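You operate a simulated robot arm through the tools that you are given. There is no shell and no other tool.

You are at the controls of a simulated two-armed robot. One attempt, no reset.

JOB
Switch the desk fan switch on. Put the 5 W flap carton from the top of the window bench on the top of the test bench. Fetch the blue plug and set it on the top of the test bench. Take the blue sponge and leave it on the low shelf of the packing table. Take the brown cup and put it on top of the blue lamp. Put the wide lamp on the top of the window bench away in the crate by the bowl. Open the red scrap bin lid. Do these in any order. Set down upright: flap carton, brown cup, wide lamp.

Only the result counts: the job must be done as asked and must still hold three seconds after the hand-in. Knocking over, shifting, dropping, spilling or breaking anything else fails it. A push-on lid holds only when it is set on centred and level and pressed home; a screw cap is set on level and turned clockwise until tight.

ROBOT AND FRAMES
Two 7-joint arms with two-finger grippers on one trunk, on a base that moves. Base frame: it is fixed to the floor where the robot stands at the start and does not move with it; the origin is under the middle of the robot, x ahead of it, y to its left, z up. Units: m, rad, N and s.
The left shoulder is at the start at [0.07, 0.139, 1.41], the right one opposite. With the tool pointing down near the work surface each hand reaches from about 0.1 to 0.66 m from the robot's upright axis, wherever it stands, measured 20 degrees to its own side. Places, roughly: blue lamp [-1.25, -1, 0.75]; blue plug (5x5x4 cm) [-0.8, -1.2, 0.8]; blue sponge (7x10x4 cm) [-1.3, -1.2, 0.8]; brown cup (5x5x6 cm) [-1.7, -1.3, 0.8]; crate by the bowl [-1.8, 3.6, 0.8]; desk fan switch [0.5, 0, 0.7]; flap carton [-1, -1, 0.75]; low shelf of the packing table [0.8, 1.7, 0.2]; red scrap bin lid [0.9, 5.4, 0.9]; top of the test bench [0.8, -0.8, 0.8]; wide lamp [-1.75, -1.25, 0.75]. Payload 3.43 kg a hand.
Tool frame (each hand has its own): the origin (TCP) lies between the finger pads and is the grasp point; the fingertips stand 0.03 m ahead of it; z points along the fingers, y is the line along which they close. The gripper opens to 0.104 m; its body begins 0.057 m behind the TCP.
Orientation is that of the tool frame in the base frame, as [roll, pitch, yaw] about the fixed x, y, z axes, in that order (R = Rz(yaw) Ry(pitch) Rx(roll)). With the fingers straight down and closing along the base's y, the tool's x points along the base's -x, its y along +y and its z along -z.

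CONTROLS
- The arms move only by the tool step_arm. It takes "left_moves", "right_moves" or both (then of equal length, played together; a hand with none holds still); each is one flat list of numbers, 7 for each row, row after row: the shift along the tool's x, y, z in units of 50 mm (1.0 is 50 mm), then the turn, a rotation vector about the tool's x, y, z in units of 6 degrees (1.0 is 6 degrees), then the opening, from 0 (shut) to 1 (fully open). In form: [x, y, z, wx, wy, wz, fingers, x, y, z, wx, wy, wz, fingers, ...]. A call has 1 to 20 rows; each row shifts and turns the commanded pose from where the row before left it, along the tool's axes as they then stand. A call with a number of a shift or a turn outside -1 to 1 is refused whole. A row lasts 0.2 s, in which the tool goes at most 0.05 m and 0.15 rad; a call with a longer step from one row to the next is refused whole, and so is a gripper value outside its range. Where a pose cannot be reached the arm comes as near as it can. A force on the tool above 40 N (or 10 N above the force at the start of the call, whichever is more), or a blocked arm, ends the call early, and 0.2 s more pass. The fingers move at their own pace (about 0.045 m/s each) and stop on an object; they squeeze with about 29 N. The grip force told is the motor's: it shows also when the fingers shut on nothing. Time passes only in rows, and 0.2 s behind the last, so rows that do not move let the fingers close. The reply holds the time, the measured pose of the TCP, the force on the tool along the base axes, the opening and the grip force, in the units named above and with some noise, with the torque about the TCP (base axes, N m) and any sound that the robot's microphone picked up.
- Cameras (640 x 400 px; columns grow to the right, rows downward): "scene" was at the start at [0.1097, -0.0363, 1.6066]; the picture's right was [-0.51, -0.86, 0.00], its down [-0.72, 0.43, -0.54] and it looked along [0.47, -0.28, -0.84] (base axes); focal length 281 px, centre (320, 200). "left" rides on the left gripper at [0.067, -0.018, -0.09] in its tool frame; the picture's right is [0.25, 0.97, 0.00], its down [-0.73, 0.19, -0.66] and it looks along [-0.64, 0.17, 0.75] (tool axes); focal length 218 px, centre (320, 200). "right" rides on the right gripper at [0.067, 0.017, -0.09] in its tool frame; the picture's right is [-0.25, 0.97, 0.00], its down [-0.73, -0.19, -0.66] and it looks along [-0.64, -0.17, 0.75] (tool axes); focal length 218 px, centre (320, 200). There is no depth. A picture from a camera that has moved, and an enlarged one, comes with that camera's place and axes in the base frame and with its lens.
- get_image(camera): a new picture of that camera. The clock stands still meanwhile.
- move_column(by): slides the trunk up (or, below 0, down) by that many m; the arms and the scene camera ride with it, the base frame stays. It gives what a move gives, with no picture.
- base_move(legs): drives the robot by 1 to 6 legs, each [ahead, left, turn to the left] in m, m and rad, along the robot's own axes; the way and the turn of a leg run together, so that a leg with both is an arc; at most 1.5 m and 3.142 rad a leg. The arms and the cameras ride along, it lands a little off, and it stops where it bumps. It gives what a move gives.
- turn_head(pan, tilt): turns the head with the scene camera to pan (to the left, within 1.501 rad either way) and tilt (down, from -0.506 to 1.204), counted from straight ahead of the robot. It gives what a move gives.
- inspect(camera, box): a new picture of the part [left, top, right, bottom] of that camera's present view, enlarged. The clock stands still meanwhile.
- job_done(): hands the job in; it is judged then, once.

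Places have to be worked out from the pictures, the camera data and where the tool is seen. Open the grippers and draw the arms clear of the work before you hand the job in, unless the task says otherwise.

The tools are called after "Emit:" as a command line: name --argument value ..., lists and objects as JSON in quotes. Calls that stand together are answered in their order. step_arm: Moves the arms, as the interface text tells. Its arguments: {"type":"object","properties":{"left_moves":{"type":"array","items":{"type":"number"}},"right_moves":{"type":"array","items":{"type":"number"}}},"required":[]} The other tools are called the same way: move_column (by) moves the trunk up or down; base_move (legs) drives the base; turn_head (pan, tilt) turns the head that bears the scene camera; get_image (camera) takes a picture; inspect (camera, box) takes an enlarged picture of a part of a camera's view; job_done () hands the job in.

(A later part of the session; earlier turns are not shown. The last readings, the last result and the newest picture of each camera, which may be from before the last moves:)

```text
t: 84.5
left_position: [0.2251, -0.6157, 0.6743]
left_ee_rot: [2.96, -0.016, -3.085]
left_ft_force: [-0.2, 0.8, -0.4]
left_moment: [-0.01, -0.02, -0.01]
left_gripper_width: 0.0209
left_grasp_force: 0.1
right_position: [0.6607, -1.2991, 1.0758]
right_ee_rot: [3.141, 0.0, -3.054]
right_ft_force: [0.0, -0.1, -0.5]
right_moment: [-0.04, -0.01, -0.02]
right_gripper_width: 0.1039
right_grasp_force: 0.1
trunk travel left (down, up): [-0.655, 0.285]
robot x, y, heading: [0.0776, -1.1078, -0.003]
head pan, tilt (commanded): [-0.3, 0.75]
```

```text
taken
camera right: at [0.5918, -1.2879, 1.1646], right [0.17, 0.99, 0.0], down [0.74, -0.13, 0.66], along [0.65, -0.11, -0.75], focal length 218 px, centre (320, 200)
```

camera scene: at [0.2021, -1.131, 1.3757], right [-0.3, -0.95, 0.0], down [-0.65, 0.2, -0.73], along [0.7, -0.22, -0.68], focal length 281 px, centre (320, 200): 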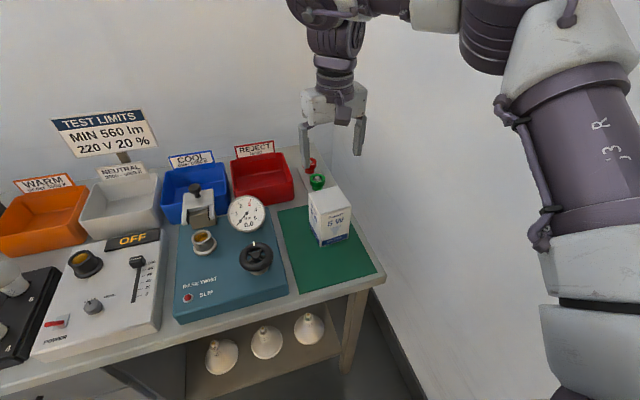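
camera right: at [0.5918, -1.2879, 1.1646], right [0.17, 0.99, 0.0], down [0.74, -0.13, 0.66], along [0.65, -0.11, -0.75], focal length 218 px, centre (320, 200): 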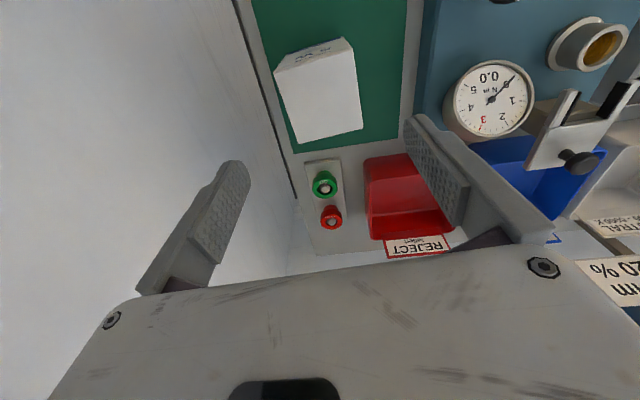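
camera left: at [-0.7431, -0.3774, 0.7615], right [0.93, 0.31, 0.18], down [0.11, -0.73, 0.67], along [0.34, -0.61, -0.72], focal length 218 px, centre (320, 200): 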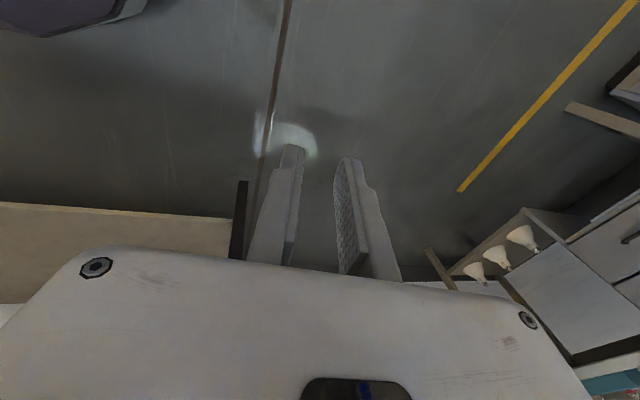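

Carton is placed upright on the test bench. Next the blue plug: I retract the hand and drive around to the left corner of the window bench, turning toward it.

Emit:
step_arm --right_moves '[1, 0, 0, 0, 0, 0, 1, 1, 0, 0, 0, 0, 0, 1, 1, 0, 0, 0, 0, 0, 1, 1, 0, 0, 0, 0, 0, 1, 1, 0, 0, 0, 0, 0, 1]'

Emit:
base_move --legs '[[-0.15, 0.5, 0], [-0.3, 0, 0], [0, 0, -2.15]]'

Emit:
turn_head --pan 0.0 --tilt 0.6

Emit:
get_image --camera "scene"

```text
t: 85.7
left_position: [0.2254, -0.614, 0.6735]
left_ee_rot: [2.959, -0.018, -3.086]
left_ft_force: [0.0, 0.2, 0.2]
left_moment: [0.0, 0.02, -0.01]
left_gripper_width: 0.0209
left_grasp_force: 0.0
right_position: [0.4453, -1.319, 1.0802]
right_ee_rot: [-3.14, 0.0, -3.056]
right_ft_force: [0.0, -0.2, 0.6]
right_moment: [0.02, -0.03, 0.0]
right_gripper_width: 0.1039
right_grasp_force: 0.0
right hand out of reach, approached as far as the arm can: row 5
trunk travel left (down, up): [-0.655, 0.285]
robot x, y, heading: [0.076, -1.1069, -0.0]
head pan, tilt (commanded): [-0.3, 0.75]
```

```text
t: 95.5
left_position: [-0.0309, -0.9849, 0.6743]
left_ee_rot: [2.957, -0.019, 1.07]
left_ft_force: [-0.2, 0.7, -0.1]
left_moment: [-0.04, 0.03, -0.02]
left_gripper_width: 0.0209
left_grasp_force: 0.0
right_position: [-0.7463, -0.7989, 1.0782]
right_ee_rot: [-3.14, -0.002, 1.102]
right_ft_force: [-0.2, -0.9, 0.3]
right_moment: [-0.06, -0.01, -0.01]
right_gripper_width: 0.1038
right_grasp_force: 0.1
trunk travel left (down, up): [-0.655, 0.285]
robot x, y, heading: [-0.3686, -0.599, -2.127]
head pan, tilt (commanded): [-0.3, 0.75]
```

```text
t: 96.2
left_position: [-0.0306, -0.9845, 0.6757]
left_ee_rot: [2.957, -0.018, 1.07]
left_ft_force: [-0.3, 0.1, 0.0]
left_moment: [0.01, 0.0, 0.02]
left_gripper_width: 0.0207
left_grasp_force: 0.2
right_position: [-0.7451, -0.7994, 1.0795]
right_ee_rot: [-3.141, 0.0, 1.101]
right_ft_force: [0.4, 0.1, -0.6]
right_moment: [-0.03, 0.01, -0.03]
right_gripper_width: 0.1042
right_grasp_force: 0.1
trunk travel left (down, up): [-0.655, 0.285]
robot x, y, heading: [-0.3685, -0.5958, -2.127]
head pan, tilt (commanded): [0.0, 0.6]
```

```text
taken
camera scene: at [-0.4417, -0.7153, 1.3884], right [-0.85, 0.53, 0.0], down [0.3, 0.48, -0.82], along [-0.44, -0.7, -0.57], focal length 281 px, centre (320, 200)
```

scene: 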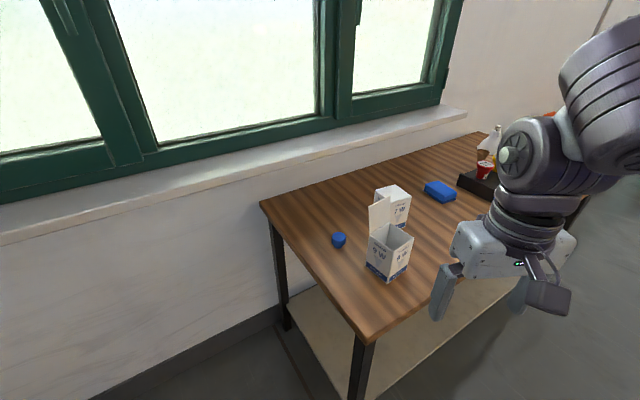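

The plug is at about [-0.81, -1.206]; the 9 W carton's open flap is nearby. I zoom in to judge clearances.

Emit:
inspect --camera "scene" --box '[300, 170, 460, 290]'

Emit:
get_image --camera "right"

```text
3.33 times, centred on (380, 230) of scene
camera zoom: at [-0.4417, -0.7153, 1.3884], right [-0.85, 0.53, 0.0], down [0.3, 0.48, -0.82], along [-0.44, -0.7, -0.57], focal length 938 px, centre (120, 100)
```

zoom: 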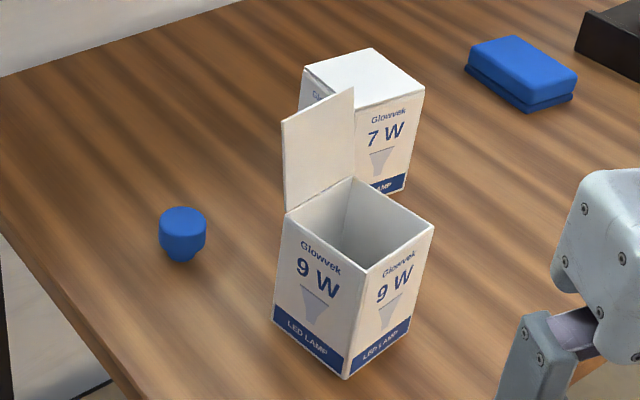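

```text
taken
camera right: at [-0.7, -0.7474, 1.1681], right [0.75, -0.66, 0.0], down [-0.5, -0.56, 0.66], along [-0.44, -0.49, -0.75], focal length 218 px, centre (320, 200)
```

right: 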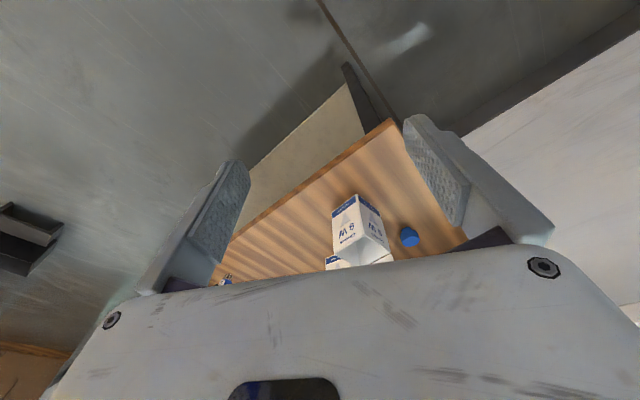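

The plug is a stopper with a ~5 cm head. The 9 W flap top is around y≈−1.14, z≈0.99, so I'll approach with tool yaw ≈1.31. I turn and nudge the base accordingly.

Emit:
base_move --legs '[[0, 0, 0.297], [0.12, -0.058, 0]]'

Emit:
get_image --camera "right"

Emit:
get_image --camera "scene"

```text
t: 98.5
left_position: [-0.0197, -0.973, 0.6746]
left_ee_rot: [2.961, -0.018, 1.364]
left_ft_force: [-0.4, 0.7, 0.0]
left_moment: [0.04, 0.0, 0.01]
left_gripper_width: 0.0205
left_grasp_force: 0.0
right_position: [-0.7584, -1.0024, 1.079]
right_ee_rot: [-3.14, 0.0, 1.394]
right_ft_force: [0.0, -0.4, 0.1]
right_moment: [0.0, 0.03, 0.0]
right_gripper_width: 0.1038
right_grasp_force: 0.1
trunk travel left (down, up): [-0.655, 0.285]
robot x, y, heading: [-0.4565, -0.6992, -1.838]
head pan, tilt (commanded): [0.0, 0.6]
```

```text
taken
camera right: at [-0.7293, -0.9381, 1.1684], right [0.91, -0.42, 0.0], down [-0.32, -0.68, 0.66], along [-0.28, -0.6, -0.75], focal length 218 px, centre (320, 200)
```

right: 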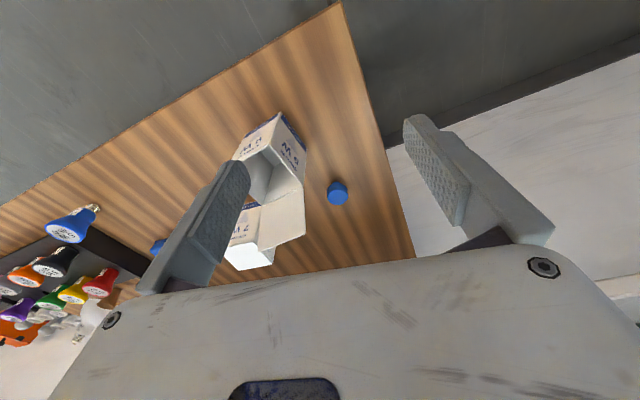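

```text
taken
camera scene: at [-0.4913, -0.8326, 1.3885], right [-0.96, 0.26, 0.0], down [0.15, 0.54, -0.83], along [-0.22, -0.8, -0.56], focal length 281 px, centre (320, 200)
```

scene: 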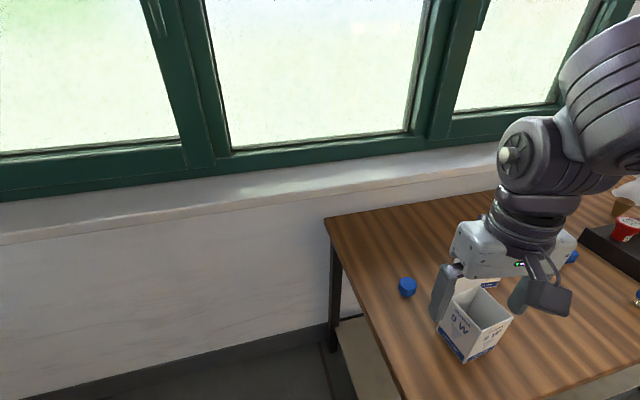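

Both views agree: plug at [-0.815, -1.208, 0.825]. I move over it at height.

Emit:
step_arm --right_moves '[-0.85, -0.078, 0, 0, 0, 0, 0.8, -0.85, -0.078, 0, 0, 0, 0, 0.8, -0.85, -0.078, 0, 0, 0, 0, 0.8, -0.85, -0.078, 0, 0, 0, 0, 0.8, -0.85, -0.078, 0, 0, 0, 0, 0.8, 0, 0, 0, 0, 0, 0, 0.8]'

Emit:
get_image --camera "right"

Emit:
get_image --camera "scene"

```text
t: 99.9
left_position: [-0.0199, -0.973, 0.6752]
left_ee_rot: [2.959, -0.016, 1.364]
left_ft_force: [-0.1, 1.1, 0.3]
left_moment: [-0.03, -0.01, 0.01]
left_gripper_width: 0.0206
left_grasp_force: 0.0
right_position: [-0.8151, -1.2049, 1.0798]
right_ee_rot: [-3.141, 0.0, 1.396]
right_ft_force: [0.4, 0.1, 0.2]
right_moment: [0.0, -0.03, 0.04]
right_gripper_width: 0.083
right_grasp_force: 0.0
trunk travel left (down, up): [-0.655, 0.285]
robot x, y, heading: [-0.4522, -0.6997, -1.836]
head pan, tilt (commanded): [0.0, 0.6]
```

```text
taken
camera right: at [-0.7871, -1.142, 1.168], right [0.91, -0.42, 0.0], down [-0.32, -0.68, 0.66], along [-0.27, -0.6, -0.75], focal length 218 px, centre (320, 200)
```

right: 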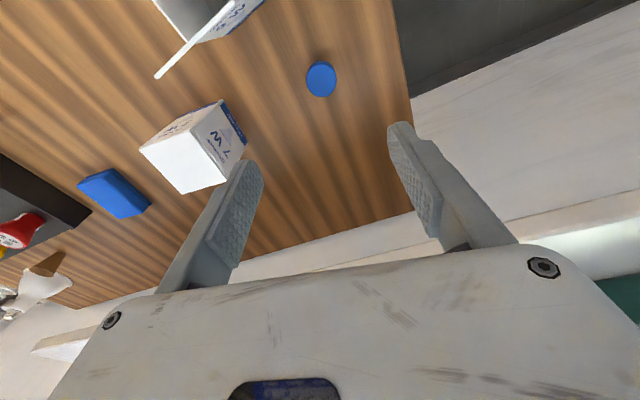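

```text
taken
camera scene: at [-0.4922, -0.8316, 1.3886], right [-0.96, 0.26, 0.0], down [0.15, 0.54, -0.83], along [-0.22, -0.8, -0.56], focal length 281 px, centre (320, 200)
```

scene: 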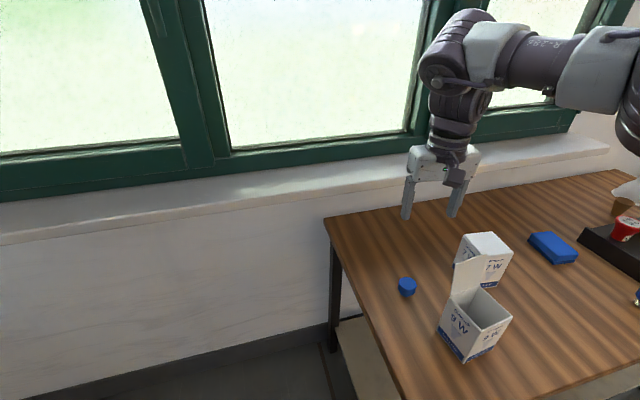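

Plug and TCP align within 1–2 mm and the flap clears the hand by ~4 cm. I lower to z≈0.843.

Emit:
step_arm --right_moves '[0, 0, 0.9, 0, 0, 0, 0.8, 0, 0, 0.9, 0, 0, 0, 0.8, 0, 0, 0.9, 0, 0, 0, 0.8, 0, 0, 0.9, 0, 0, 0, 0.8, 0, 0, 0.8, 0, 0, 0, 0.8, 0, 0, 0.3, 0, 0, 0, 0.8, 0, 0, 0, 0, 0, 0, 0.8]'

Emit:
get_image --camera "right"

Emit:
get_image --camera "scene"

```text
t: 101.5
left_position: [-0.0208, -0.9737, 0.6748]
left_ee_rot: [2.959, -0.018, 1.363]
left_ft_force: [0.9, -0.6, 0.0]
left_moment: [-0.02, 0.01, -0.01]
left_gripper_width: 0.0209
left_grasp_force: 0.1
right_position: [-0.8148, -1.2048, 0.8452]
right_ee_rot: [-3.141, -0.001, 1.396]
right_ft_force: [0.8, -0.2, -0.7]
right_moment: [0.02, 0.02, -0.04]
right_gripper_width: 0.0829
right_grasp_force: 0.0
trunk travel left (down, up): [-0.655, 0.285]
robot x, y, heading: [-0.4535, -0.7007, -1.838]
head pan, tilt (commanded): [0.0, 0.6]
```

```text
taken
camera right: at [-0.7857, -1.1432, 0.9338], right [0.91, -0.42, 0.0], down [-0.32, -0.68, 0.66], along [-0.28, -0.6, -0.75], focal length 218 px, centre (320, 200)
```

right: 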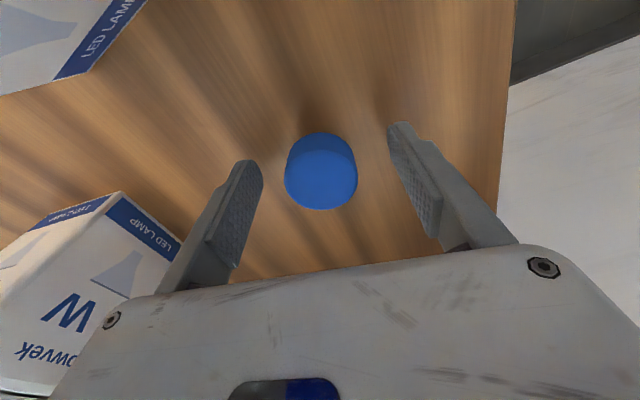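

```text
taken
camera scene: at [-0.4916, -0.833, 1.3885], right [-0.96, 0.26, 0.0], down [0.15, 0.55, -0.83], along [-0.22, -0.8, -0.56], focal length 281 px, centre (320, 200)
```

scene: 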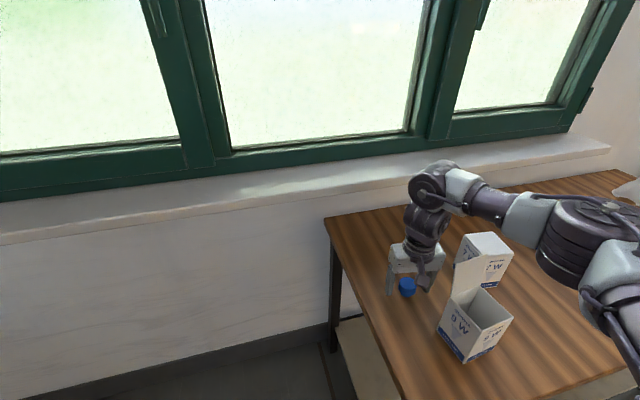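

The plug is centred between the pads. I close on it.

Emit:
step_arm --right_moves '[0, 0, 0.04, 0, 0, 0, 0.6, 0, 0, 0, 0, 0, 0, 0.3, 0, 0, 0, 0, 0, 0, 0.3, 0, 0, 0, 0, 0, 0, 0.3]'

Emit:
get_image --camera "right"

```text
t: 102.5
left_position: [-0.0208, -0.9737, 0.674]
left_ee_rot: [2.958, -0.019, 1.363]
left_ft_force: [0.1, -0.8, -0.8]
left_moment: [0.02, 0.0, 0.04]
left_gripper_width: 0.0208
left_grasp_force: 0.1
right_position: [-0.8162, -1.2057, 0.8413]
right_ee_rot: [3.141, 0.0, 1.394]
right_ft_force: [-0.4, 0.9, 0.2]
right_moment: [0.02, -0.01, -0.02]
right_gripper_width: 0.0386
right_grasp_force: 28.4
trunk travel left (down, up): [-0.655, 0.285]
robot x, y, heading: [-0.453, -0.7016, -1.839]
head pan, tilt (commanded): [0.0, 0.6]
```

```text
taken
camera right: at [-0.786, -1.1436, 0.9316], right [0.91, -0.42, 0.0], down [-0.32, -0.68, 0.66], along [-0.27, -0.6, -0.75], focal length 218 px, centre (320, 200)
```

right: 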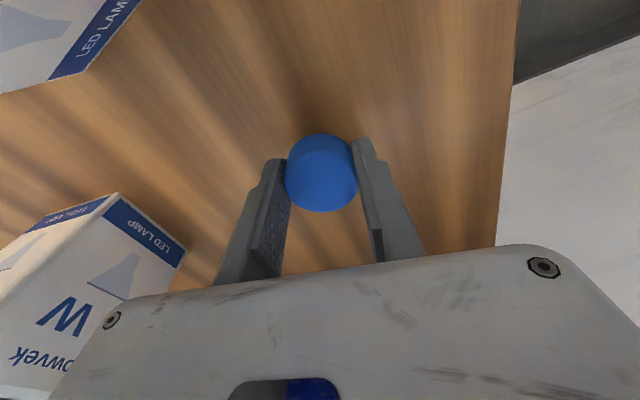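

Plug gripped at 38.6 mm. I lift it straight up.

Emit:
step_arm --right_moves '[0, 0, -0.5, 0, 0, 0, 0.3, 0, 0, -0.9, 0, 0, 0, 0.3, 0, 0, -0.9, 0, 0, 0, 0.3, 0, 0, -0.9, 0, 0, 0, 0.3, 0, 0, -0.9, 0, 0, 0, 0.3, 0, 0, -0.6, 0, 0, 0, 0.3]'

Emit:
get_image --camera "right"

Emit:
get_image --camera "scene"

```text
t: 103.9
left_position: [-0.0192, -0.9729, 0.6752]
left_ee_rot: [2.961, -0.018, 1.364]
left_ft_force: [0.4, -0.1, -0.2]
left_moment: [0.02, 0.03, 0.02]
left_gripper_width: 0.0207
left_grasp_force: 0.1
right_position: [-0.8139, -1.2069, 1.0773]
right_ee_rot: [-3.141, 0.0, 1.394]
right_ft_force: [0.2, 0.6, 0.0]
right_moment: [-0.04, 0.0, 0.01]
right_gripper_width: 0.0383
right_grasp_force: 28.6
trunk travel left (down, up): [-0.655, 0.285]
robot x, y, heading: [-0.4584, -0.7002, -1.837]
head pan, tilt (commanded): [0.0, 0.6]
```

```text
taken
camera right: at [-0.7852, -1.1438, 1.1671], right [0.91, -0.42, 0.0], down [-0.32, -0.68, 0.66], along [-0.28, -0.6, -0.75], focal length 218 px, centre (320, 200)
```

right: 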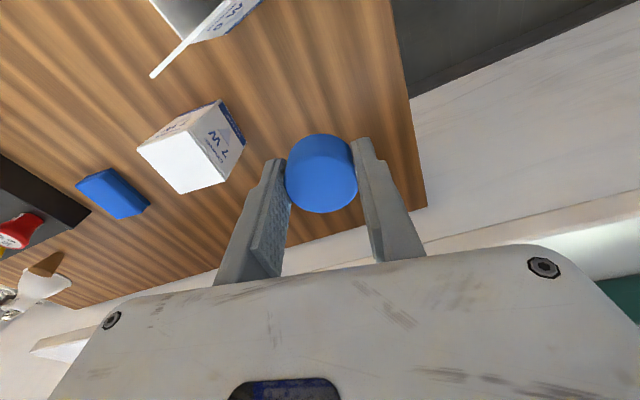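

```text
taken
camera scene: at [-0.4908, -0.8328, 1.3884], right [-0.96, 0.26, 0.0], down [0.15, 0.55, -0.83], along [-0.22, -0.8, -0.56], focal length 281 px, centre (320, 200)
```

scene: 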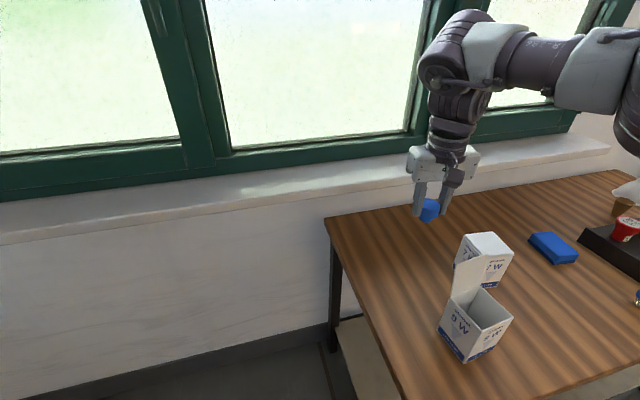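

Now I carry the plug to the test bench: turn left in place, drive forward, then strafe right.

Emit:
base_move --legs '[[0, 0, 1.838], [0.4, 0, 0], [0, -0.35, 0]]'

Emit:
turn_head --pan -0.3 --tilt 0.75

Emit:
get_image --camera "scene"

```text
t: 112.7
left_position: [0.1105, -0.5723, 0.6737]
left_ee_rot: [2.959, -0.018, -3.11]
left_ft_force: [-0.1, -0.3, -0.6]
left_moment: [0.0, -0.02, 0.01]
left_gripper_width: 0.0206
left_grasp_force: 0.1
right_position: [0.5247, -1.2892, 1.077]
right_ee_rot: [3.141, -0.001, -3.081]
right_ft_force: [-0.3, 0.0, 0.2]
right_moment: [-0.04, -0.01, 0.01]
right_gripper_width: 0.0391
right_grasp_force: 28.9
trunk travel left (down, up): [-0.655, 0.285]
robot x, y, heading: [-0.0532, -1.0547, -0.03]
head pan, tilt (commanded): [0.0, 0.6]
```

```text
t: 113.5
left_position: [0.1109, -0.5719, 0.6747]
left_ee_rot: [2.957, -0.017, -3.111]
left_ft_force: [-0.2, 0.2, -0.8]
left_moment: [0.05, 0.01, 0.0]
left_gripper_width: 0.0206
left_grasp_force: 0.0
right_position: [0.5241, -1.289, 1.077]
right_ee_rot: [3.141, 0.0, -3.081]
right_ft_force: [0.0, 0.8, 0.1]
right_moment: [-0.02, 0.01, 0.02]
right_gripper_width: 0.0391
right_grasp_force: 28.9
trunk travel left (down, up): [-0.655, 0.285]
robot x, y, heading: [-0.0575, -1.0534, -0.03]
head pan, tilt (commanded): [-0.3, 0.75]
```

```text
taken
camera scene: at [0.0743, -1.0872, 1.3756], right [-0.32, -0.95, 0.0], down [-0.65, 0.22, -0.73], along [0.69, -0.24, -0.68], focal length 281 px, centre (320, 200)
```

scene: 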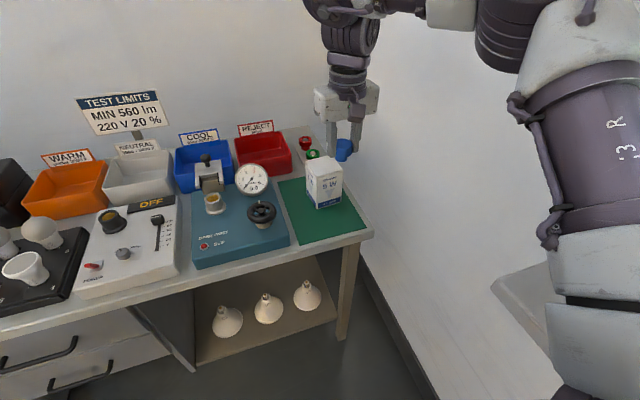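

I nudge the base forward a little, then move the plug over the free front-left part of the mat.

Emit:
base_move --legs '[[0.06, 0.06, 0.03]]'

Emit:
step_arm --right_moves '[0, 0, 0, 0, 0, 0, 0.3]'

```text
t: 114.6
left_position: [0.1572, -0.5095, 0.6734]
left_ee_rot: [2.957, -0.018, -3.084]
left_ft_force: [-0.1, 0.0, -0.9]
left_moment: [0.0, 0.01, 0.01]
left_gripper_width: 0.0209
left_grasp_force: 0.0
right_position: [0.5903, -1.2141, 1.0764]
right_ee_rot: [-3.14, -0.001, -3.051]
right_ft_force: [0.2, 0.2, 0.3]
right_moment: [-0.02, 0.06, 0.0]
right_gripper_width: 0.0391
right_grasp_force: 28.7
trunk travel left (down, up): [-0.655, 0.285]
robot x, y, heading: [0.0075, -0.9994, 0.001]
head pan, tilt (commanded): [-0.3, 0.75]
```

```text
t: 115.0
left_position: [0.1563, -0.5107, 0.6756]
left_ee_rot: [2.958, -0.017, -3.083]
left_ft_force: [-0.9, 0.5, 0.0]
left_moment: [-0.01, 0.0, 0.02]
left_gripper_width: 0.021
left_grasp_force: 0.0
right_position: [0.5899, -1.2158, 1.0783]
right_ee_rot: [-3.142, 0.002, -3.052]
right_ft_force: [-0.1, 0.2, -0.2]
right_moment: [0.0, -0.02, 0.01]
right_gripper_width: 0.0392
right_grasp_force: 28.7
trunk travel left (down, up): [-0.655, 0.285]
robot x, y, heading: [0.0071, -0.999, -0.002]
head pan, tilt (commanded): [-0.3, 0.75]
```

I shift to [0.572, −1.225] and lower to ~2 cm above the mat.

Emit:
step_arm --right_moves '[0.37, -0.15, 0, 0, 0, 0, 0.3, 0, 0, 0.85, 0, 0, 0, 0.3, 0, 0, 0.85, 0, 0, 0, 0.3, 0, 0, 0.85, 0, 0, 0, 0.3, 0, 0, 0.85, 0, 0, 0, 0.3, 0, 0, 0.85, 0, 0, 0, 0.3, 0, 0, 0, 0, 0, 0, 0.3]'

Emit:
get_image --camera "right"

Emit:
get_image --camera "scene"

```text
t: 116.6
left_position: [0.1563, -0.5091, 0.6753]
left_ee_rot: [2.961, -0.019, -3.085]
left_ft_force: [-0.4, 0.0, -0.7]
left_moment: [-0.04, 0.03, 0.01]
left_gripper_width: 0.0207
left_grasp_force: 0.2
right_position: [0.5722, -1.2241, 0.8656]
right_ee_rot: [-3.141, 0.001, -3.052]
right_ft_force: [0.0, 1.0, 0.2]
right_moment: [0.01, -0.03, 0.01]
right_gripper_width: 0.039
right_grasp_force: 29.2
trunk travel left (down, up): [-0.655, 0.285]
robot x, y, heading: [0.002, -1.0026, 0.0]
head pan, tilt (commanded): [-0.3, 0.75]
```

```text
taken
camera right: at [0.5041, -1.2136, 0.9552], right [0.17, 0.99, 0.0], down [0.74, -0.13, 0.66], along [0.65, -0.11, -0.75], focal length 218 px, centre (320, 200)
```

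right: 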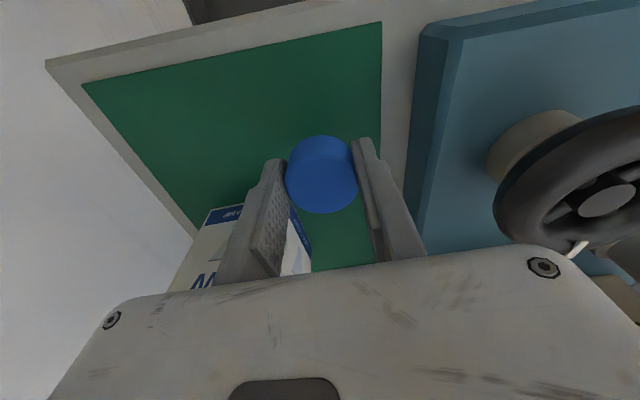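

```text
taken
camera scene: at [0.1337, -1.0251, 1.3756], right [-0.3, -0.96, 0.0], down [-0.65, 0.2, -0.73], along [0.7, -0.22, -0.68], focal length 281 px, centre (320, 200)
```

scene: 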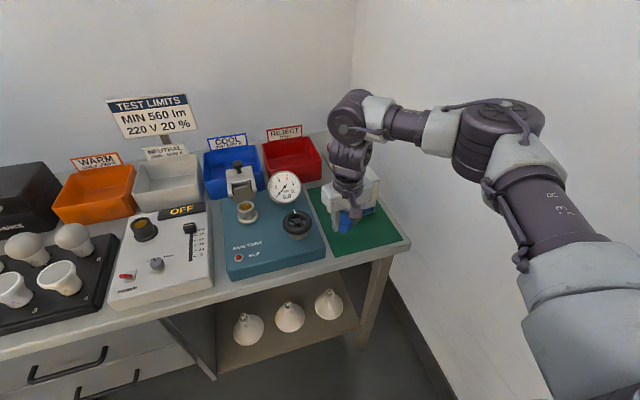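

Spacing looks good. I lower to contact in fine steps.

Emit:
step_arm --right_moves '[0, 0, 0.2, 0, 0, 0, 0.3, 0, 0, 0.14, 0, 0, 0, 0.3, 0, 0, 0.06, 0, 0, 0, 0.3, 0, 0, 0, 0, 0, 0, 0.3]'

```text
t: 117.6
left_position: [0.156, -0.5106, 0.6736]
left_ee_rot: [2.959, -0.018, -3.084]
left_ft_force: [0.1, 0.6, 0.6]
left_moment: [-0.01, -0.03, 0.0]
left_gripper_width: 0.0209
left_grasp_force: 0.1
right_position: [0.5731, -1.2247, 0.8446]
right_ee_rot: [-3.14, 0.001, -3.052]
right_ft_force: [0.3, -1.5, 2.5]
right_moment: [-0.02, -0.01, 0.02]
right_gripper_width: 0.0391
right_grasp_force: 29.0
trunk travel left (down, up): [-0.655, 0.285]
robot x, y, heading: [0.0053, -1.0004, -0.002]
head pan, tilt (commanded): [-0.3, 0.75]
```

Emit:
step_arm --right_moves '[0, 0, 0.04, 0, 0, 0, 0.3, 0, 0, 0.04, 0, 0, 0, 0.3, 0, 0, 0, 0, 0, 0, 0.3]'

```text
t: 118.4
left_position: [0.1555, -0.5092, 0.6753]
left_ee_rot: [2.96, -0.015, -3.085]
left_ft_force: [-0.1, 1.3, 0.7]
left_moment: [-0.04, 0.0, -0.02]
left_gripper_width: 0.0209
left_grasp_force: 0.1
right_position: [0.5719, -1.2242, 0.8446]
right_ee_rot: [-3.141, 0.007, -3.054]
right_ft_force: [4.6, -5.5, 27.0]
right_moment: [-0.27, -0.28, -0.05]
right_gripper_width: 0.039
right_grasp_force: 29.4
trunk travel left (down, up): [-0.655, 0.285]
robot x, y, heading: [0.0053, -0.9997, 0.003]
head pan, tilt (commanded): [-0.3, 0.75]
```

Contact made (27 N at z≈0.8446). I ease up 2 mm, open modestly, and rise.

Emit:
step_arm --right_moves '[0, 0, -0.06, 0, 0, 0, 0.3, 0, 0, 0, 0, 0, 0, 0.45, 0, 0, 0, 0, 0, 0, 0.55, 0, 0, 0, 0, 0, 0, 0.55, 0, 0, -0.4, 0, 0, 0, 0.55, 0, 0, -0.8, 0, 0, 0, 0.55, 0, 0, -0.9, 0, 0, 0, 0.55, 0, 0, -0.9, 0, 0, 0, 0.55, 0, 0, -0.9, 0, 0, 0, 0.55]'

Emit:
get_image --camera "right"

Emit:
get_image --camera "scene"

```text
t: 120.4
left_position: [0.156, -0.5087, 0.674]
left_ee_rot: [2.961, -0.016, -3.083]
left_ft_force: [-0.1, 0.4, 0.1]
left_moment: [-0.02, -0.03, 0.0]
left_gripper_width: 0.0209
left_grasp_force: 0.0
right_position: [0.572, -1.2248, 1.0401]
right_ee_rot: [3.141, -0.002, -3.053]
right_ft_force: [0.0, 0.7, -0.1]
right_moment: [-0.01, -0.04, -0.03]
right_gripper_width: 0.0572
right_grasp_force: 0.0
trunk travel left (down, up): [-0.655, 0.285]
robot x, y, heading: [0.0061, -1.0018, 0.002]
head pan, tilt (commanded): [-0.3, 0.75]
```

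```text
taken
camera right: at [0.5026, -1.2139, 1.1289], right [0.17, 0.99, 0.0], down [0.74, -0.12, 0.66], along [0.65, -0.11, -0.75], focal length 218 px, centre (320, 200)
```

right: 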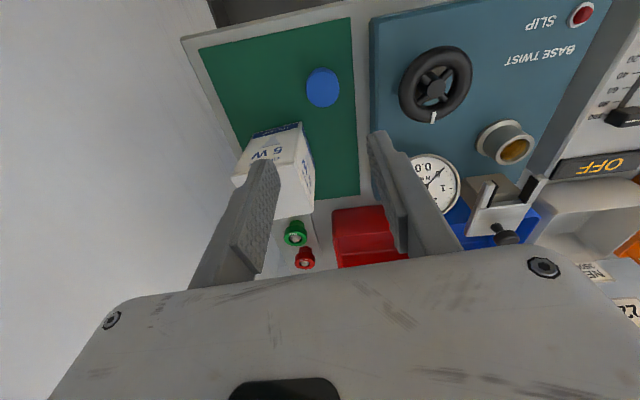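

```text
taken
camera scene: at [0.1327, -1.0244, 1.3757], right [-0.3, -0.96, 0.0], down [-0.65, 0.2, -0.73], along [0.7, -0.22, -0.68], focal length 281 px, centre (320, 200)
```

scene: 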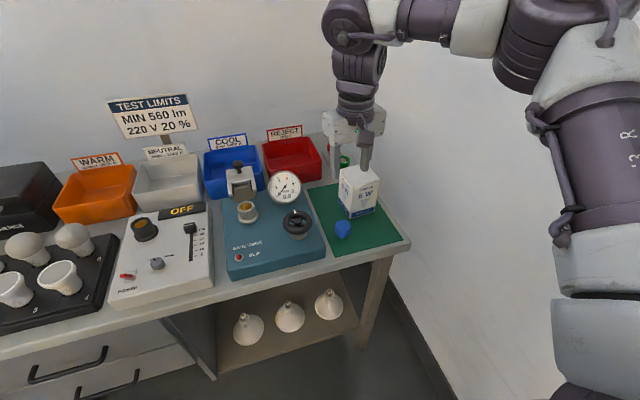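

Plug is standing on the mat. Before planning the next approach I want to know how far the base extends, so I look with the left-hand camera, which sees part of it.

Emit:
get_image --camera "left"

Emit:
turn_head --pan 0.6 --tilt 1.2

Emit:
get_image --camera "scene"

```text
taken
camera left: at [0.091, -0.5475, 0.7606], right [-0.3, 0.94, 0.18], down [0.74, 0.11, 0.67], along [0.61, 0.34, -0.72], focal length 218 px, centre (320, 200)
```

left: 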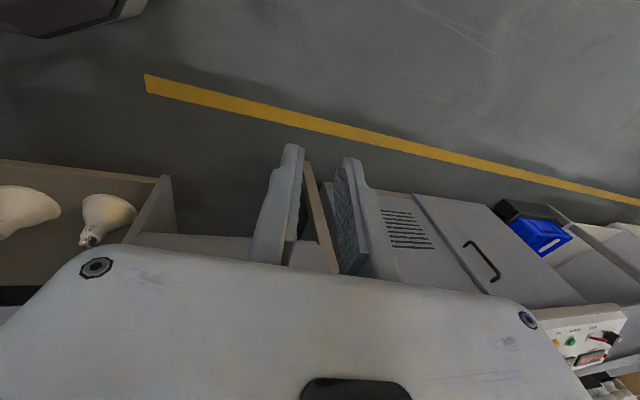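

```text
t: 121.6
left_position: [0.1574, -0.5099, 0.6747]
left_ee_rot: [2.958, -0.017, -3.083]
left_ft_force: [0.0, -0.7, -0.3]
left_moment: [-0.03, -0.03, -0.01]
left_gripper_width: 0.021
left_grasp_force: 0.0
right_position: [0.573, -1.2264, 1.0384]
right_ee_rot: [3.141, -0.001, -3.053]
right_ft_force: [0.0, 0.3, 0.5]
right_moment: [-0.02, -0.02, 0.0]
right_gripper_width: 0.0572
right_grasp_force: 0.1
trunk travel left (down, up): [-0.655, 0.285]
robot x, y, heading: [0.0042, -1.0006, -0.004]
head pan, tilt (commanded): [0.6, 1.201]
```

```text
taken
camera scene: at [0.1014, -0.9696, 1.3439], right [0.56, -0.83, 0.0], down [-0.77, -0.53, -0.36], along [0.3, 0.2, -0.93], focal length 281 px, centre (320, 200)
```

scene: 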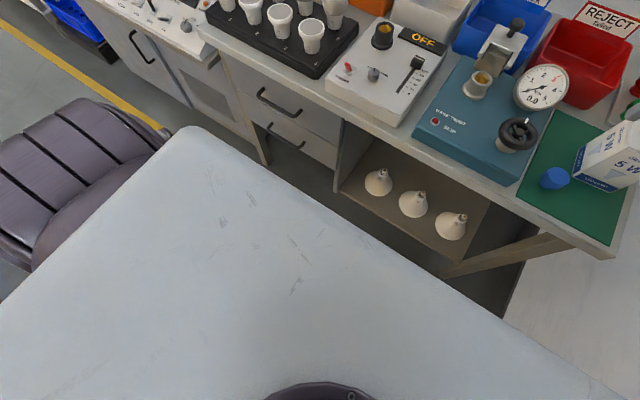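

The base extends about 0.27 m ahead of its axis. I retract the hand and drive back to the window bench, heading for its right part where the cup and wide lamp stand, to look around there.

Emit:
step_arm --right_moves '[0, 0, -0.8, 0, 0, 0, 0.55, 1, 0, 0, 0, 0, 0, 0.55, 1, 0, 0, 0, 0, 0, 0.55, 1, 0, 0, 0, 0, 0, 0.55]'

Emit:
base_move --legs '[[-0.1, 0.6, 0], [-0.3, 0.1, 0], [0, 0, -1.571], [0, -1.2, 0]]'

Emit:
turn_head --pan -0.2 --tilt 0.55

Emit:
get_image --camera "scene"

```text
t: 122.6
left_position: [0.1549, -0.5089, 0.6748]
left_ee_rot: [2.96, -0.015, -3.082]
left_ft_force: [-0.5, -0.1, -0.5]
left_moment: [-0.01, -0.05, -0.02]
left_gripper_width: 0.0208
left_grasp_force: 0.1
right_position: [0.4191, -1.2377, 1.076]
right_ee_rot: [3.14, 0.003, -3.052]
right_ft_force: [-0.3, -0.2, 0.9]
right_moment: [0.0, -0.02, -0.03]
right_gripper_width: 0.0572
right_grasp_force: 0.0
trunk travel left (down, up): [-0.655, 0.285]
robot x, y, heading: [0.0035, -0.9978, -0.003]
head pan, tilt (commanded): [0.6, 1.201]
```

```text
t: 137.3
left_position: [-1.1067, -0.4456, 0.6743]
left_ee_rot: [2.96, -0.018, 1.646]
left_ft_force: [-0.1, -0.1, 0.6]
left_moment: [0.0, 0.01, 0.0]
left_gripper_width: 0.0209
left_grasp_force: 0.1
right_position: [-1.831, -0.7225, 1.0757]
right_ee_rot: [-3.141, 0.001, 1.676]
right_ft_force: [0.5, 0.6, 0.4]
right_moment: [0.0, -0.01, 0.0]
right_gripper_width: 0.0572
right_grasp_force: 0.1
trunk travel left (down, up): [-0.655, 0.285]
robot x, y, heading: [-1.6008, -0.3009, -1.552]
head pan, tilt (commanded): [0.6, 1.201]
```

```text
t: 138.4
left_position: [-1.1065, -0.4454, 0.6754]
left_ee_rot: [2.96, -0.019, 1.644]
left_ft_force: [0.3, 0.3, -0.3]
left_moment: [0.0, 0.04, 0.02]
left_gripper_width: 0.0206
left_grasp_force: 0.0
right_position: [-1.8301, -0.7233, 1.0756]
right_ee_rot: [-3.141, 0.001, 1.675]
right_ft_force: [-0.3, -0.3, -0.6]
right_moment: [-0.01, 0.0, -0.02]
right_gripper_width: 0.0571
right_grasp_force: 0.2
trunk travel left (down, up): [-0.655, 0.285]
robot x, y, heading: [-1.5984, -0.3063, -1.554]
head pan, tilt (commanded): [-0.201, 0.55]
```

```text
taken
camera scene: at [-1.6165, -0.442, 1.3929], right [-0.98, 0.18, 0.0], down [0.1, 0.51, -0.85], along [-0.16, -0.84, -0.52], focal length 281 px, centre (320, 200)
```

scene: 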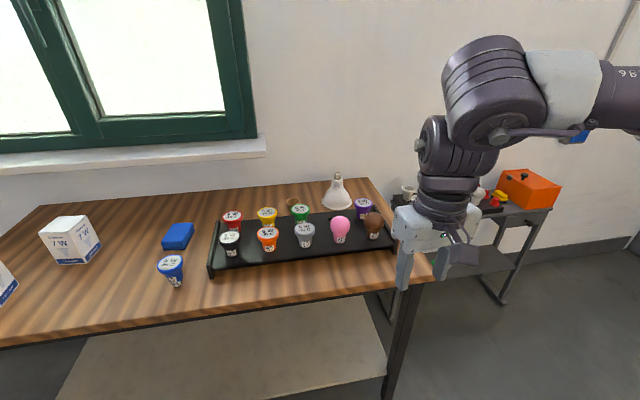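

I zoom on the tray/cup/lamp region from here.

Emit:
inspect --camera "scene" --box '[200, 160, 400, 285]'

Emit:
get_image --camera "right"

Emit:
inspect --camera "scene" --box '[380, 150, 600, 290]'

```text
3.20 times, centred on (300, 222) of scene
camera zoom: at [-1.6165, -0.442, 1.3929], right [-0.98, 0.18, 0.0], down [0.1, 0.51, -0.85], along [-0.16, -0.84, -0.52], focal length 900 px, centre (384, 128)
```

zoom: 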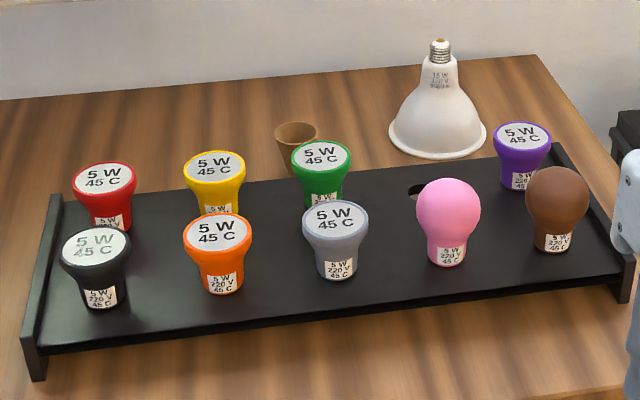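

```text
taken
camera right: at [-1.8203, -0.6546, 1.1645], right [0.99, -0.15, 0.0], down [-0.11, -0.75, 0.66], along [-0.1, -0.65, -0.75], focal length 218 px, centre (320, 200)
```

right: 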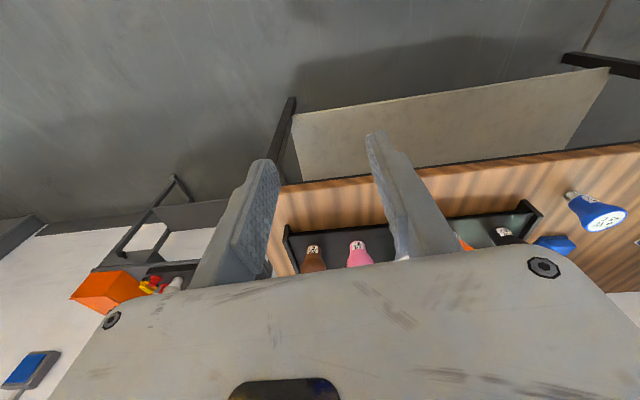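

```text
2.86 times, centred on (490, 220) of scene
camera zoom: at [-1.6165, -0.442, 1.3929], right [-0.98, 0.18, 0.0], down [0.1, 0.51, -0.85], along [-0.16, -0.84, -0.52], focal length 804 px, centre (-166, 143)
```

zoom: 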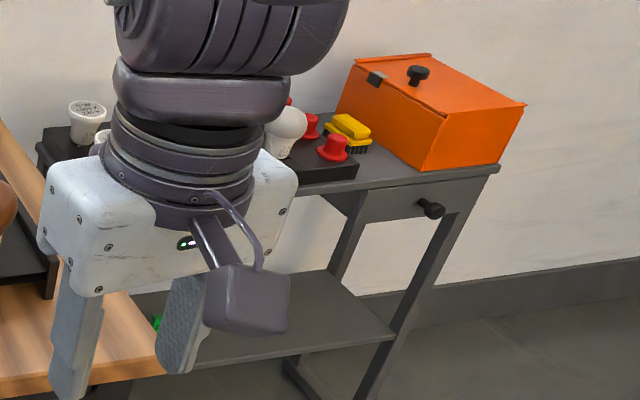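

The cup is at about [-1.676, -1.29] and the wide lamp at [-1.85, -1.34]; the bench's front edge is y≈-0.925. I move closer, keeping the base ~5 cm clear of the bench edge, and test the reach.

Emit:
base_move --legs '[[0.29, 0.08, -0.018]]'

Emit:
step_arm --right_moves '[-0.8, 0.45, 0, 0, 0, 0.3, 0.8, -0.8, 0.45, 0, 0, 0, 0.3, 0.8, -0.8, 0.45, 0, 0, 0, 0.3, 0.8, -0.9, 0, 0, 0, 0, 0, 0.8, -0.9, 0, 0, 0, 0, 0, 0.8]'

Emit:
get_image --camera "right"

Emit:
get_image --camera "scene"

```text
t: 140.4
left_position: [-1.0274, -0.7424, 0.6749]
left_ee_rot: [2.958, -0.017, 1.625]
left_ft_force: [0.1, 0.3, 0.2]
left_moment: [-0.02, -0.01, 0.0]
left_gripper_width: 0.0207
left_grasp_force: 0.1
right_position: [-1.7575, -1.0068, 1.0752]
right_ee_rot: [3.142, -0.001, 1.656]
right_ft_force: [-0.6, -0.1, -0.3]
right_moment: [0.04, -0.03, 0.01]
right_gripper_width: 0.0571
right_grasp_force: 0.0
trunk travel left (down, up): [-0.655, 0.285]
robot x, y, heading: [-1.5169, -0.5876, -1.574]
head pan, tilt (commanded): [-0.201, 0.55]
```

```text
t: 141.7
left_position: [-1.0267, -0.7446, 0.673]
left_ee_rot: [2.96, -0.02, 1.625]
left_ft_force: [-0.3, -0.3, 0.0]
left_moment: [0.02, 0.03, -0.04]
left_gripper_width: 0.0207
left_grasp_force: 0.1
right_position: [-1.6823, -1.214, 1.074]
right_ee_rot: [-3.141, -0.003, 1.564]
right_ft_force: [1.0, 0.0, 0.1]
right_moment: [-0.04, 0.03, 0.03]
right_gripper_width: 0.0832
right_grasp_force: 0.0
trunk travel left (down, up): [-0.655, 0.285]
robot x, y, heading: [-1.517, -0.5917, -1.574]
head pan, tilt (commanded): [-0.201, 0.55]
```

```text
taken
camera right: at [-1.6633, -1.1472, 1.162], right [0.97, -0.26, 0.0], down [-0.19, -0.73, 0.66], along [-0.17, -0.63, -0.76], focal length 218 px, centre (320, 200)
```

right: 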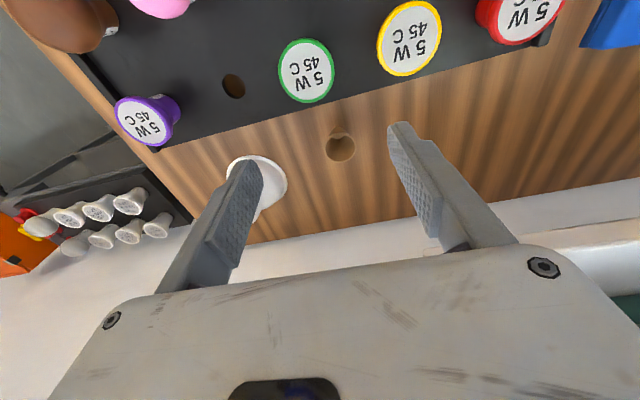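

```text
taken
camera scene: at [-1.5352, -0.7319, 1.3927], right [-0.98, 0.2, 0.0], down [0.1, 0.51, -0.85], along [-0.17, -0.83, -0.52], focal length 281 px, centre (320, 200)
```

scene: 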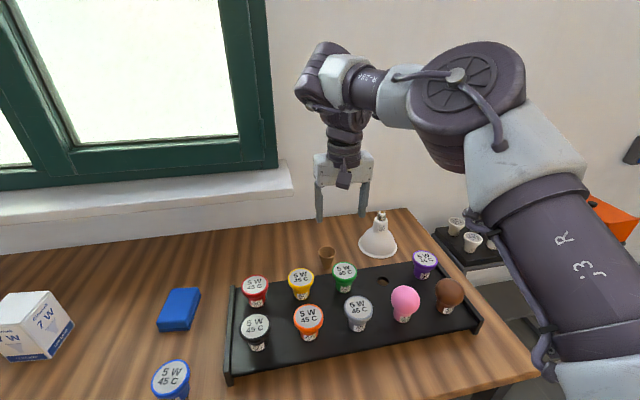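

The cup's rim centre is at about [-1.6725, -1.303, 0.867] by both cameras. I extend forward over it to test the reach.

Emit:
step_arm --right_moves '[-0.6, 0.1, 0.4, 0, 0, 0, 0.8, -0.6, 0.1, 0.4, 0, 0, 0, 0.8, -0.58, 0, 0.4, 0, 0, 0, 0.8, 0, 0, 0, 0, 0, 0, 0.8]'

Emit:
get_image --camera "right"

```text
t: 142.7
left_position: [-1.0283, -0.7428, 0.6746]
left_ee_rot: [2.96, -0.018, 1.625]
left_ft_force: [-0.4, 0.6, 1.1]
left_moment: [0.03, -0.02, 0.01]
left_gripper_width: 0.0207
left_grasp_force: 0.2
right_position: [-1.6637, -1.246, 1.0353]
right_ee_rot: [3.139, -0.001, 1.562]
right_ft_force: [0.2, 0.4, -0.1]
right_moment: [0.0, -0.02, -0.02]
right_gripper_width: 0.0833
right_grasp_force: 0.0
right hand out of reach, approached as far as the arm can: row 2, 3
trunk travel left (down, up): [-0.655, 0.285]
robot x, y, heading: [-1.5188, -0.5929, -1.572]
head pan, tilt (commanded): [-0.201, 0.55]
```

```text
taken
camera right: at [-1.6455, -1.1798, 1.1245], right [0.97, -0.26, 0.0], down [-0.2, -0.73, 0.66], along [-0.17, -0.63, -0.75], focal length 218 px, centre (320, 200)
```

right: 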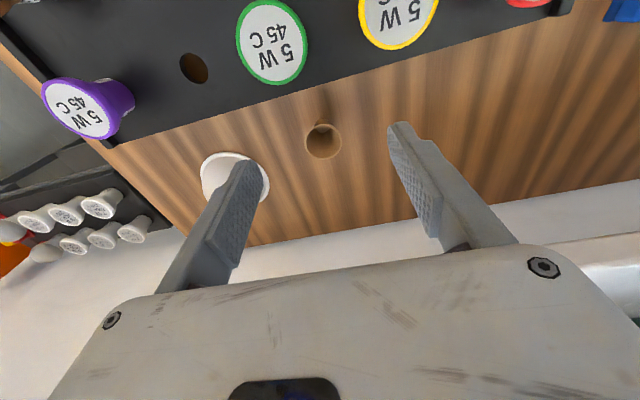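

The straight-down reach ends at y≈-1.246 (0.653 m ahead). Before going closer I want the base's true front extent, so I turn the left wrist camera toward the base.

Emit:
step_arm --left_moves '[0, 0, 0, 0, 0, 1, 0.2, 0, 0, 0, 0, 0, 1, 0.2, 0, 0, 0, 0, 0, 1, 0.2, 0, 0, 0, 0, 0, 1, 0.2, 0, 0, 0, 0, 0, 1, 0.2, 0, 0, 0, 0, 0, 1, 0.2, 0, 0, 0, 0, 0, 1, 0.2, 0, 0, 0, 0, 0, 1, 0.2, 0, 0, 0, 0, 0, 1, 0.2, 0, 0, 0, 0, 0, 1, 0.2]'

Emit:
get_image --camera "left"

```text
t: 144.8
left_position: [-1.0278, -0.7418, 0.6746]
left_ee_rot: [3.064, -0.166, 0.58]
left_ft_force: [0.5, -0.1, -0.8]
left_moment: [-0.03, 0.04, -0.05]
left_gripper_width: 0.0208
left_grasp_force: 0.0
right_position: [-1.6641, -1.2474, 1.0359]
right_ee_rot: [3.139, -0.001, 1.563]
right_ft_force: [-0.4, 0.8, -0.5]
right_moment: [-0.01, 0.0, -0.01]
right_gripper_width: 0.0833
right_grasp_force: 0.0
trunk travel left (down, up): [-0.655, 0.285]
robot x, y, heading: [-1.5161, -0.5889, -1.575]
head pan, tilt (commanded): [-0.201, 0.55]
```

```text
taken
camera left: at [-0.9992, -0.6953, 0.7729], right [0.73, -0.68, 0.11], down [-0.62, -0.57, 0.54], along [-0.3, -0.46, -0.83], focal length 218 px, centre (320, 200)
```

left: 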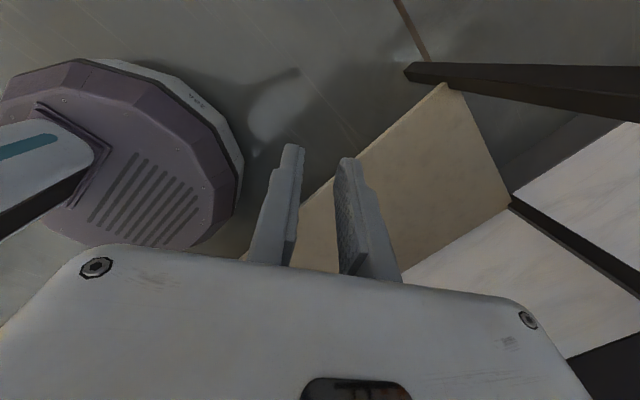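

Very useful: the base is round with radius ≈0.28 m, and the bench's low shelf is set back (front edge y≈-1.0), so I can advance ~6–7 cm more with clearance. I do that.

Emit:
base_move --legs '[[0.065, 0, 0.003]]'

Emit:
get_image --camera "left"

Emit:
inspect --camera "right" --box '[160, 60, 480, 260]'

```text
t: 145.8
left_position: [-1.0282, -0.8049, 0.6736]
left_ee_rot: [3.065, -0.168, 0.586]
left_ft_force: [0.8, -0.2, -0.3]
left_moment: [0.02, -0.01, -0.01]
left_gripper_width: 0.0208
left_grasp_force: 0.1
right_position: [-1.6623, -1.3114, 1.037]
right_ee_rot: [3.14, 0.002, 1.565]
right_ft_force: [-0.6, -0.3, 0.1]
right_moment: [0.03, 0.01, 0.02]
right_gripper_width: 0.0832
right_grasp_force: 0.0
trunk travel left (down, up): [-0.655, 0.285]
robot x, y, heading: [-1.5165, -0.6526, -1.571]
head pan, tilt (commanded): [-0.201, 0.55]
```

```text
taken
camera left: at [-0.999, -0.758, 0.7729], right [0.73, -0.67, 0.11], down [-0.61, -0.58, 0.54], along [-0.3, -0.46, -0.83], focal length 218 px, centre (320, 200)
```

left: 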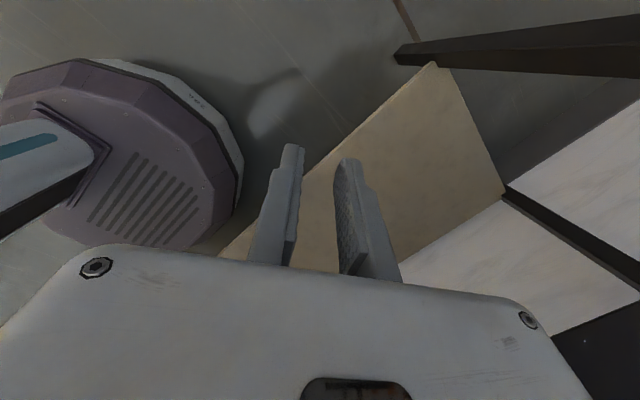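

```text
2.00 times, centred on (320, 160) of right
camera zoom: at [-1.644, -1.2448, 1.1248], right [0.97, -0.26, 0.0], down [-0.2, -0.73, 0.66], along [-0.17, -0.64, -0.75], focal length 436 px, centre (320, 280)
```

zoom: 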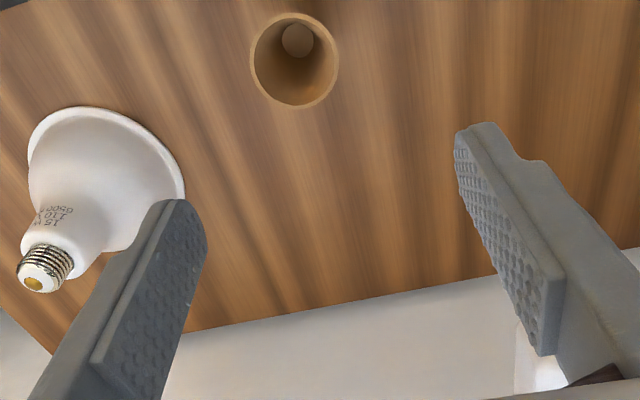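

The cup's axis is at [-1.675, -1.3075] (rim Ø48 mm). I align and lower to about z=0.863, checking the reach.

Emit:
step_arm --right_moves '[0.06, -0.254, 0, 0, 0, 0, 0.8, 0, 0, 0.85, 0, 0, 0, 0.8, 0, 0, 0.85, 0, 0, 0, 0.8, 0, 0, 0.85, 0, 0, 0, 0.8, 0, 0, 0, 0, 0, 0, 0.8]'

Emit:
get_image --camera "right"

Emit:
get_image --camera "scene"

```text
t: 147.0
left_position: [-1.0295, -0.8053, 0.6737]
left_ee_rot: [3.066, -0.169, 0.585]
left_ft_force: [0.9, -0.5, 0.3]
left_moment: [-0.02, -0.01, -0.02]
left_gripper_width: 0.0209
left_grasp_force: 0.1
right_position: [-1.6726, -1.3106, 0.9103]
right_ee_rot: [3.141, 0.001, 1.566]
right_ft_force: [0.7, -0.2, 0.5]
right_moment: [-0.01, -0.04, 0.01]
right_gripper_width: 0.083
right_grasp_force: 0.0
trunk travel left (down, up): [-0.655, 0.285]
robot x, y, heading: [-1.5221, -0.6576, -1.572]
head pan, tilt (commanded): [-0.201, 0.55]
```

```text
taken
camera right: at [-1.6556, -1.2434, 0.9993], right [0.97, -0.26, 0.0], down [-0.2, -0.73, 0.66], along [-0.17, -0.64, -0.75], focal length 218 px, centre (320, 200)
```

right: 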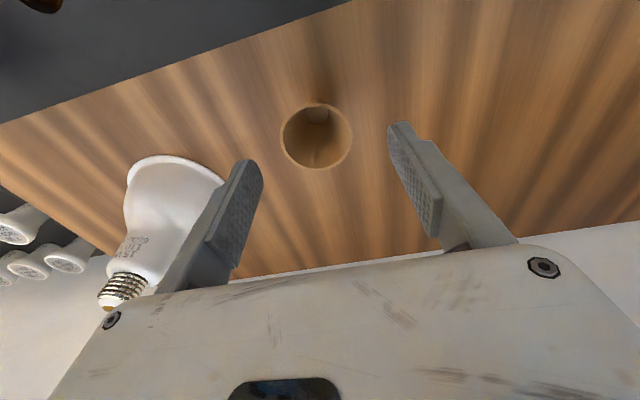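

```text
taken
camera scene: at [-1.5374, -0.7938, 1.393], right [-0.98, 0.2, 0.0], down [0.1, 0.51, -0.85], along [-0.17, -0.84, -0.52], focal length 281 px, centre (320, 200)
```

scene: 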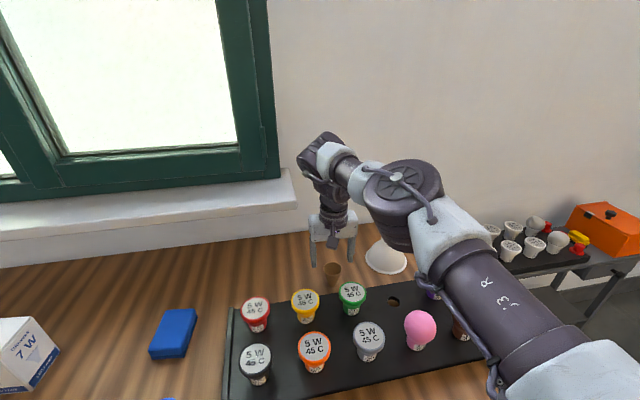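

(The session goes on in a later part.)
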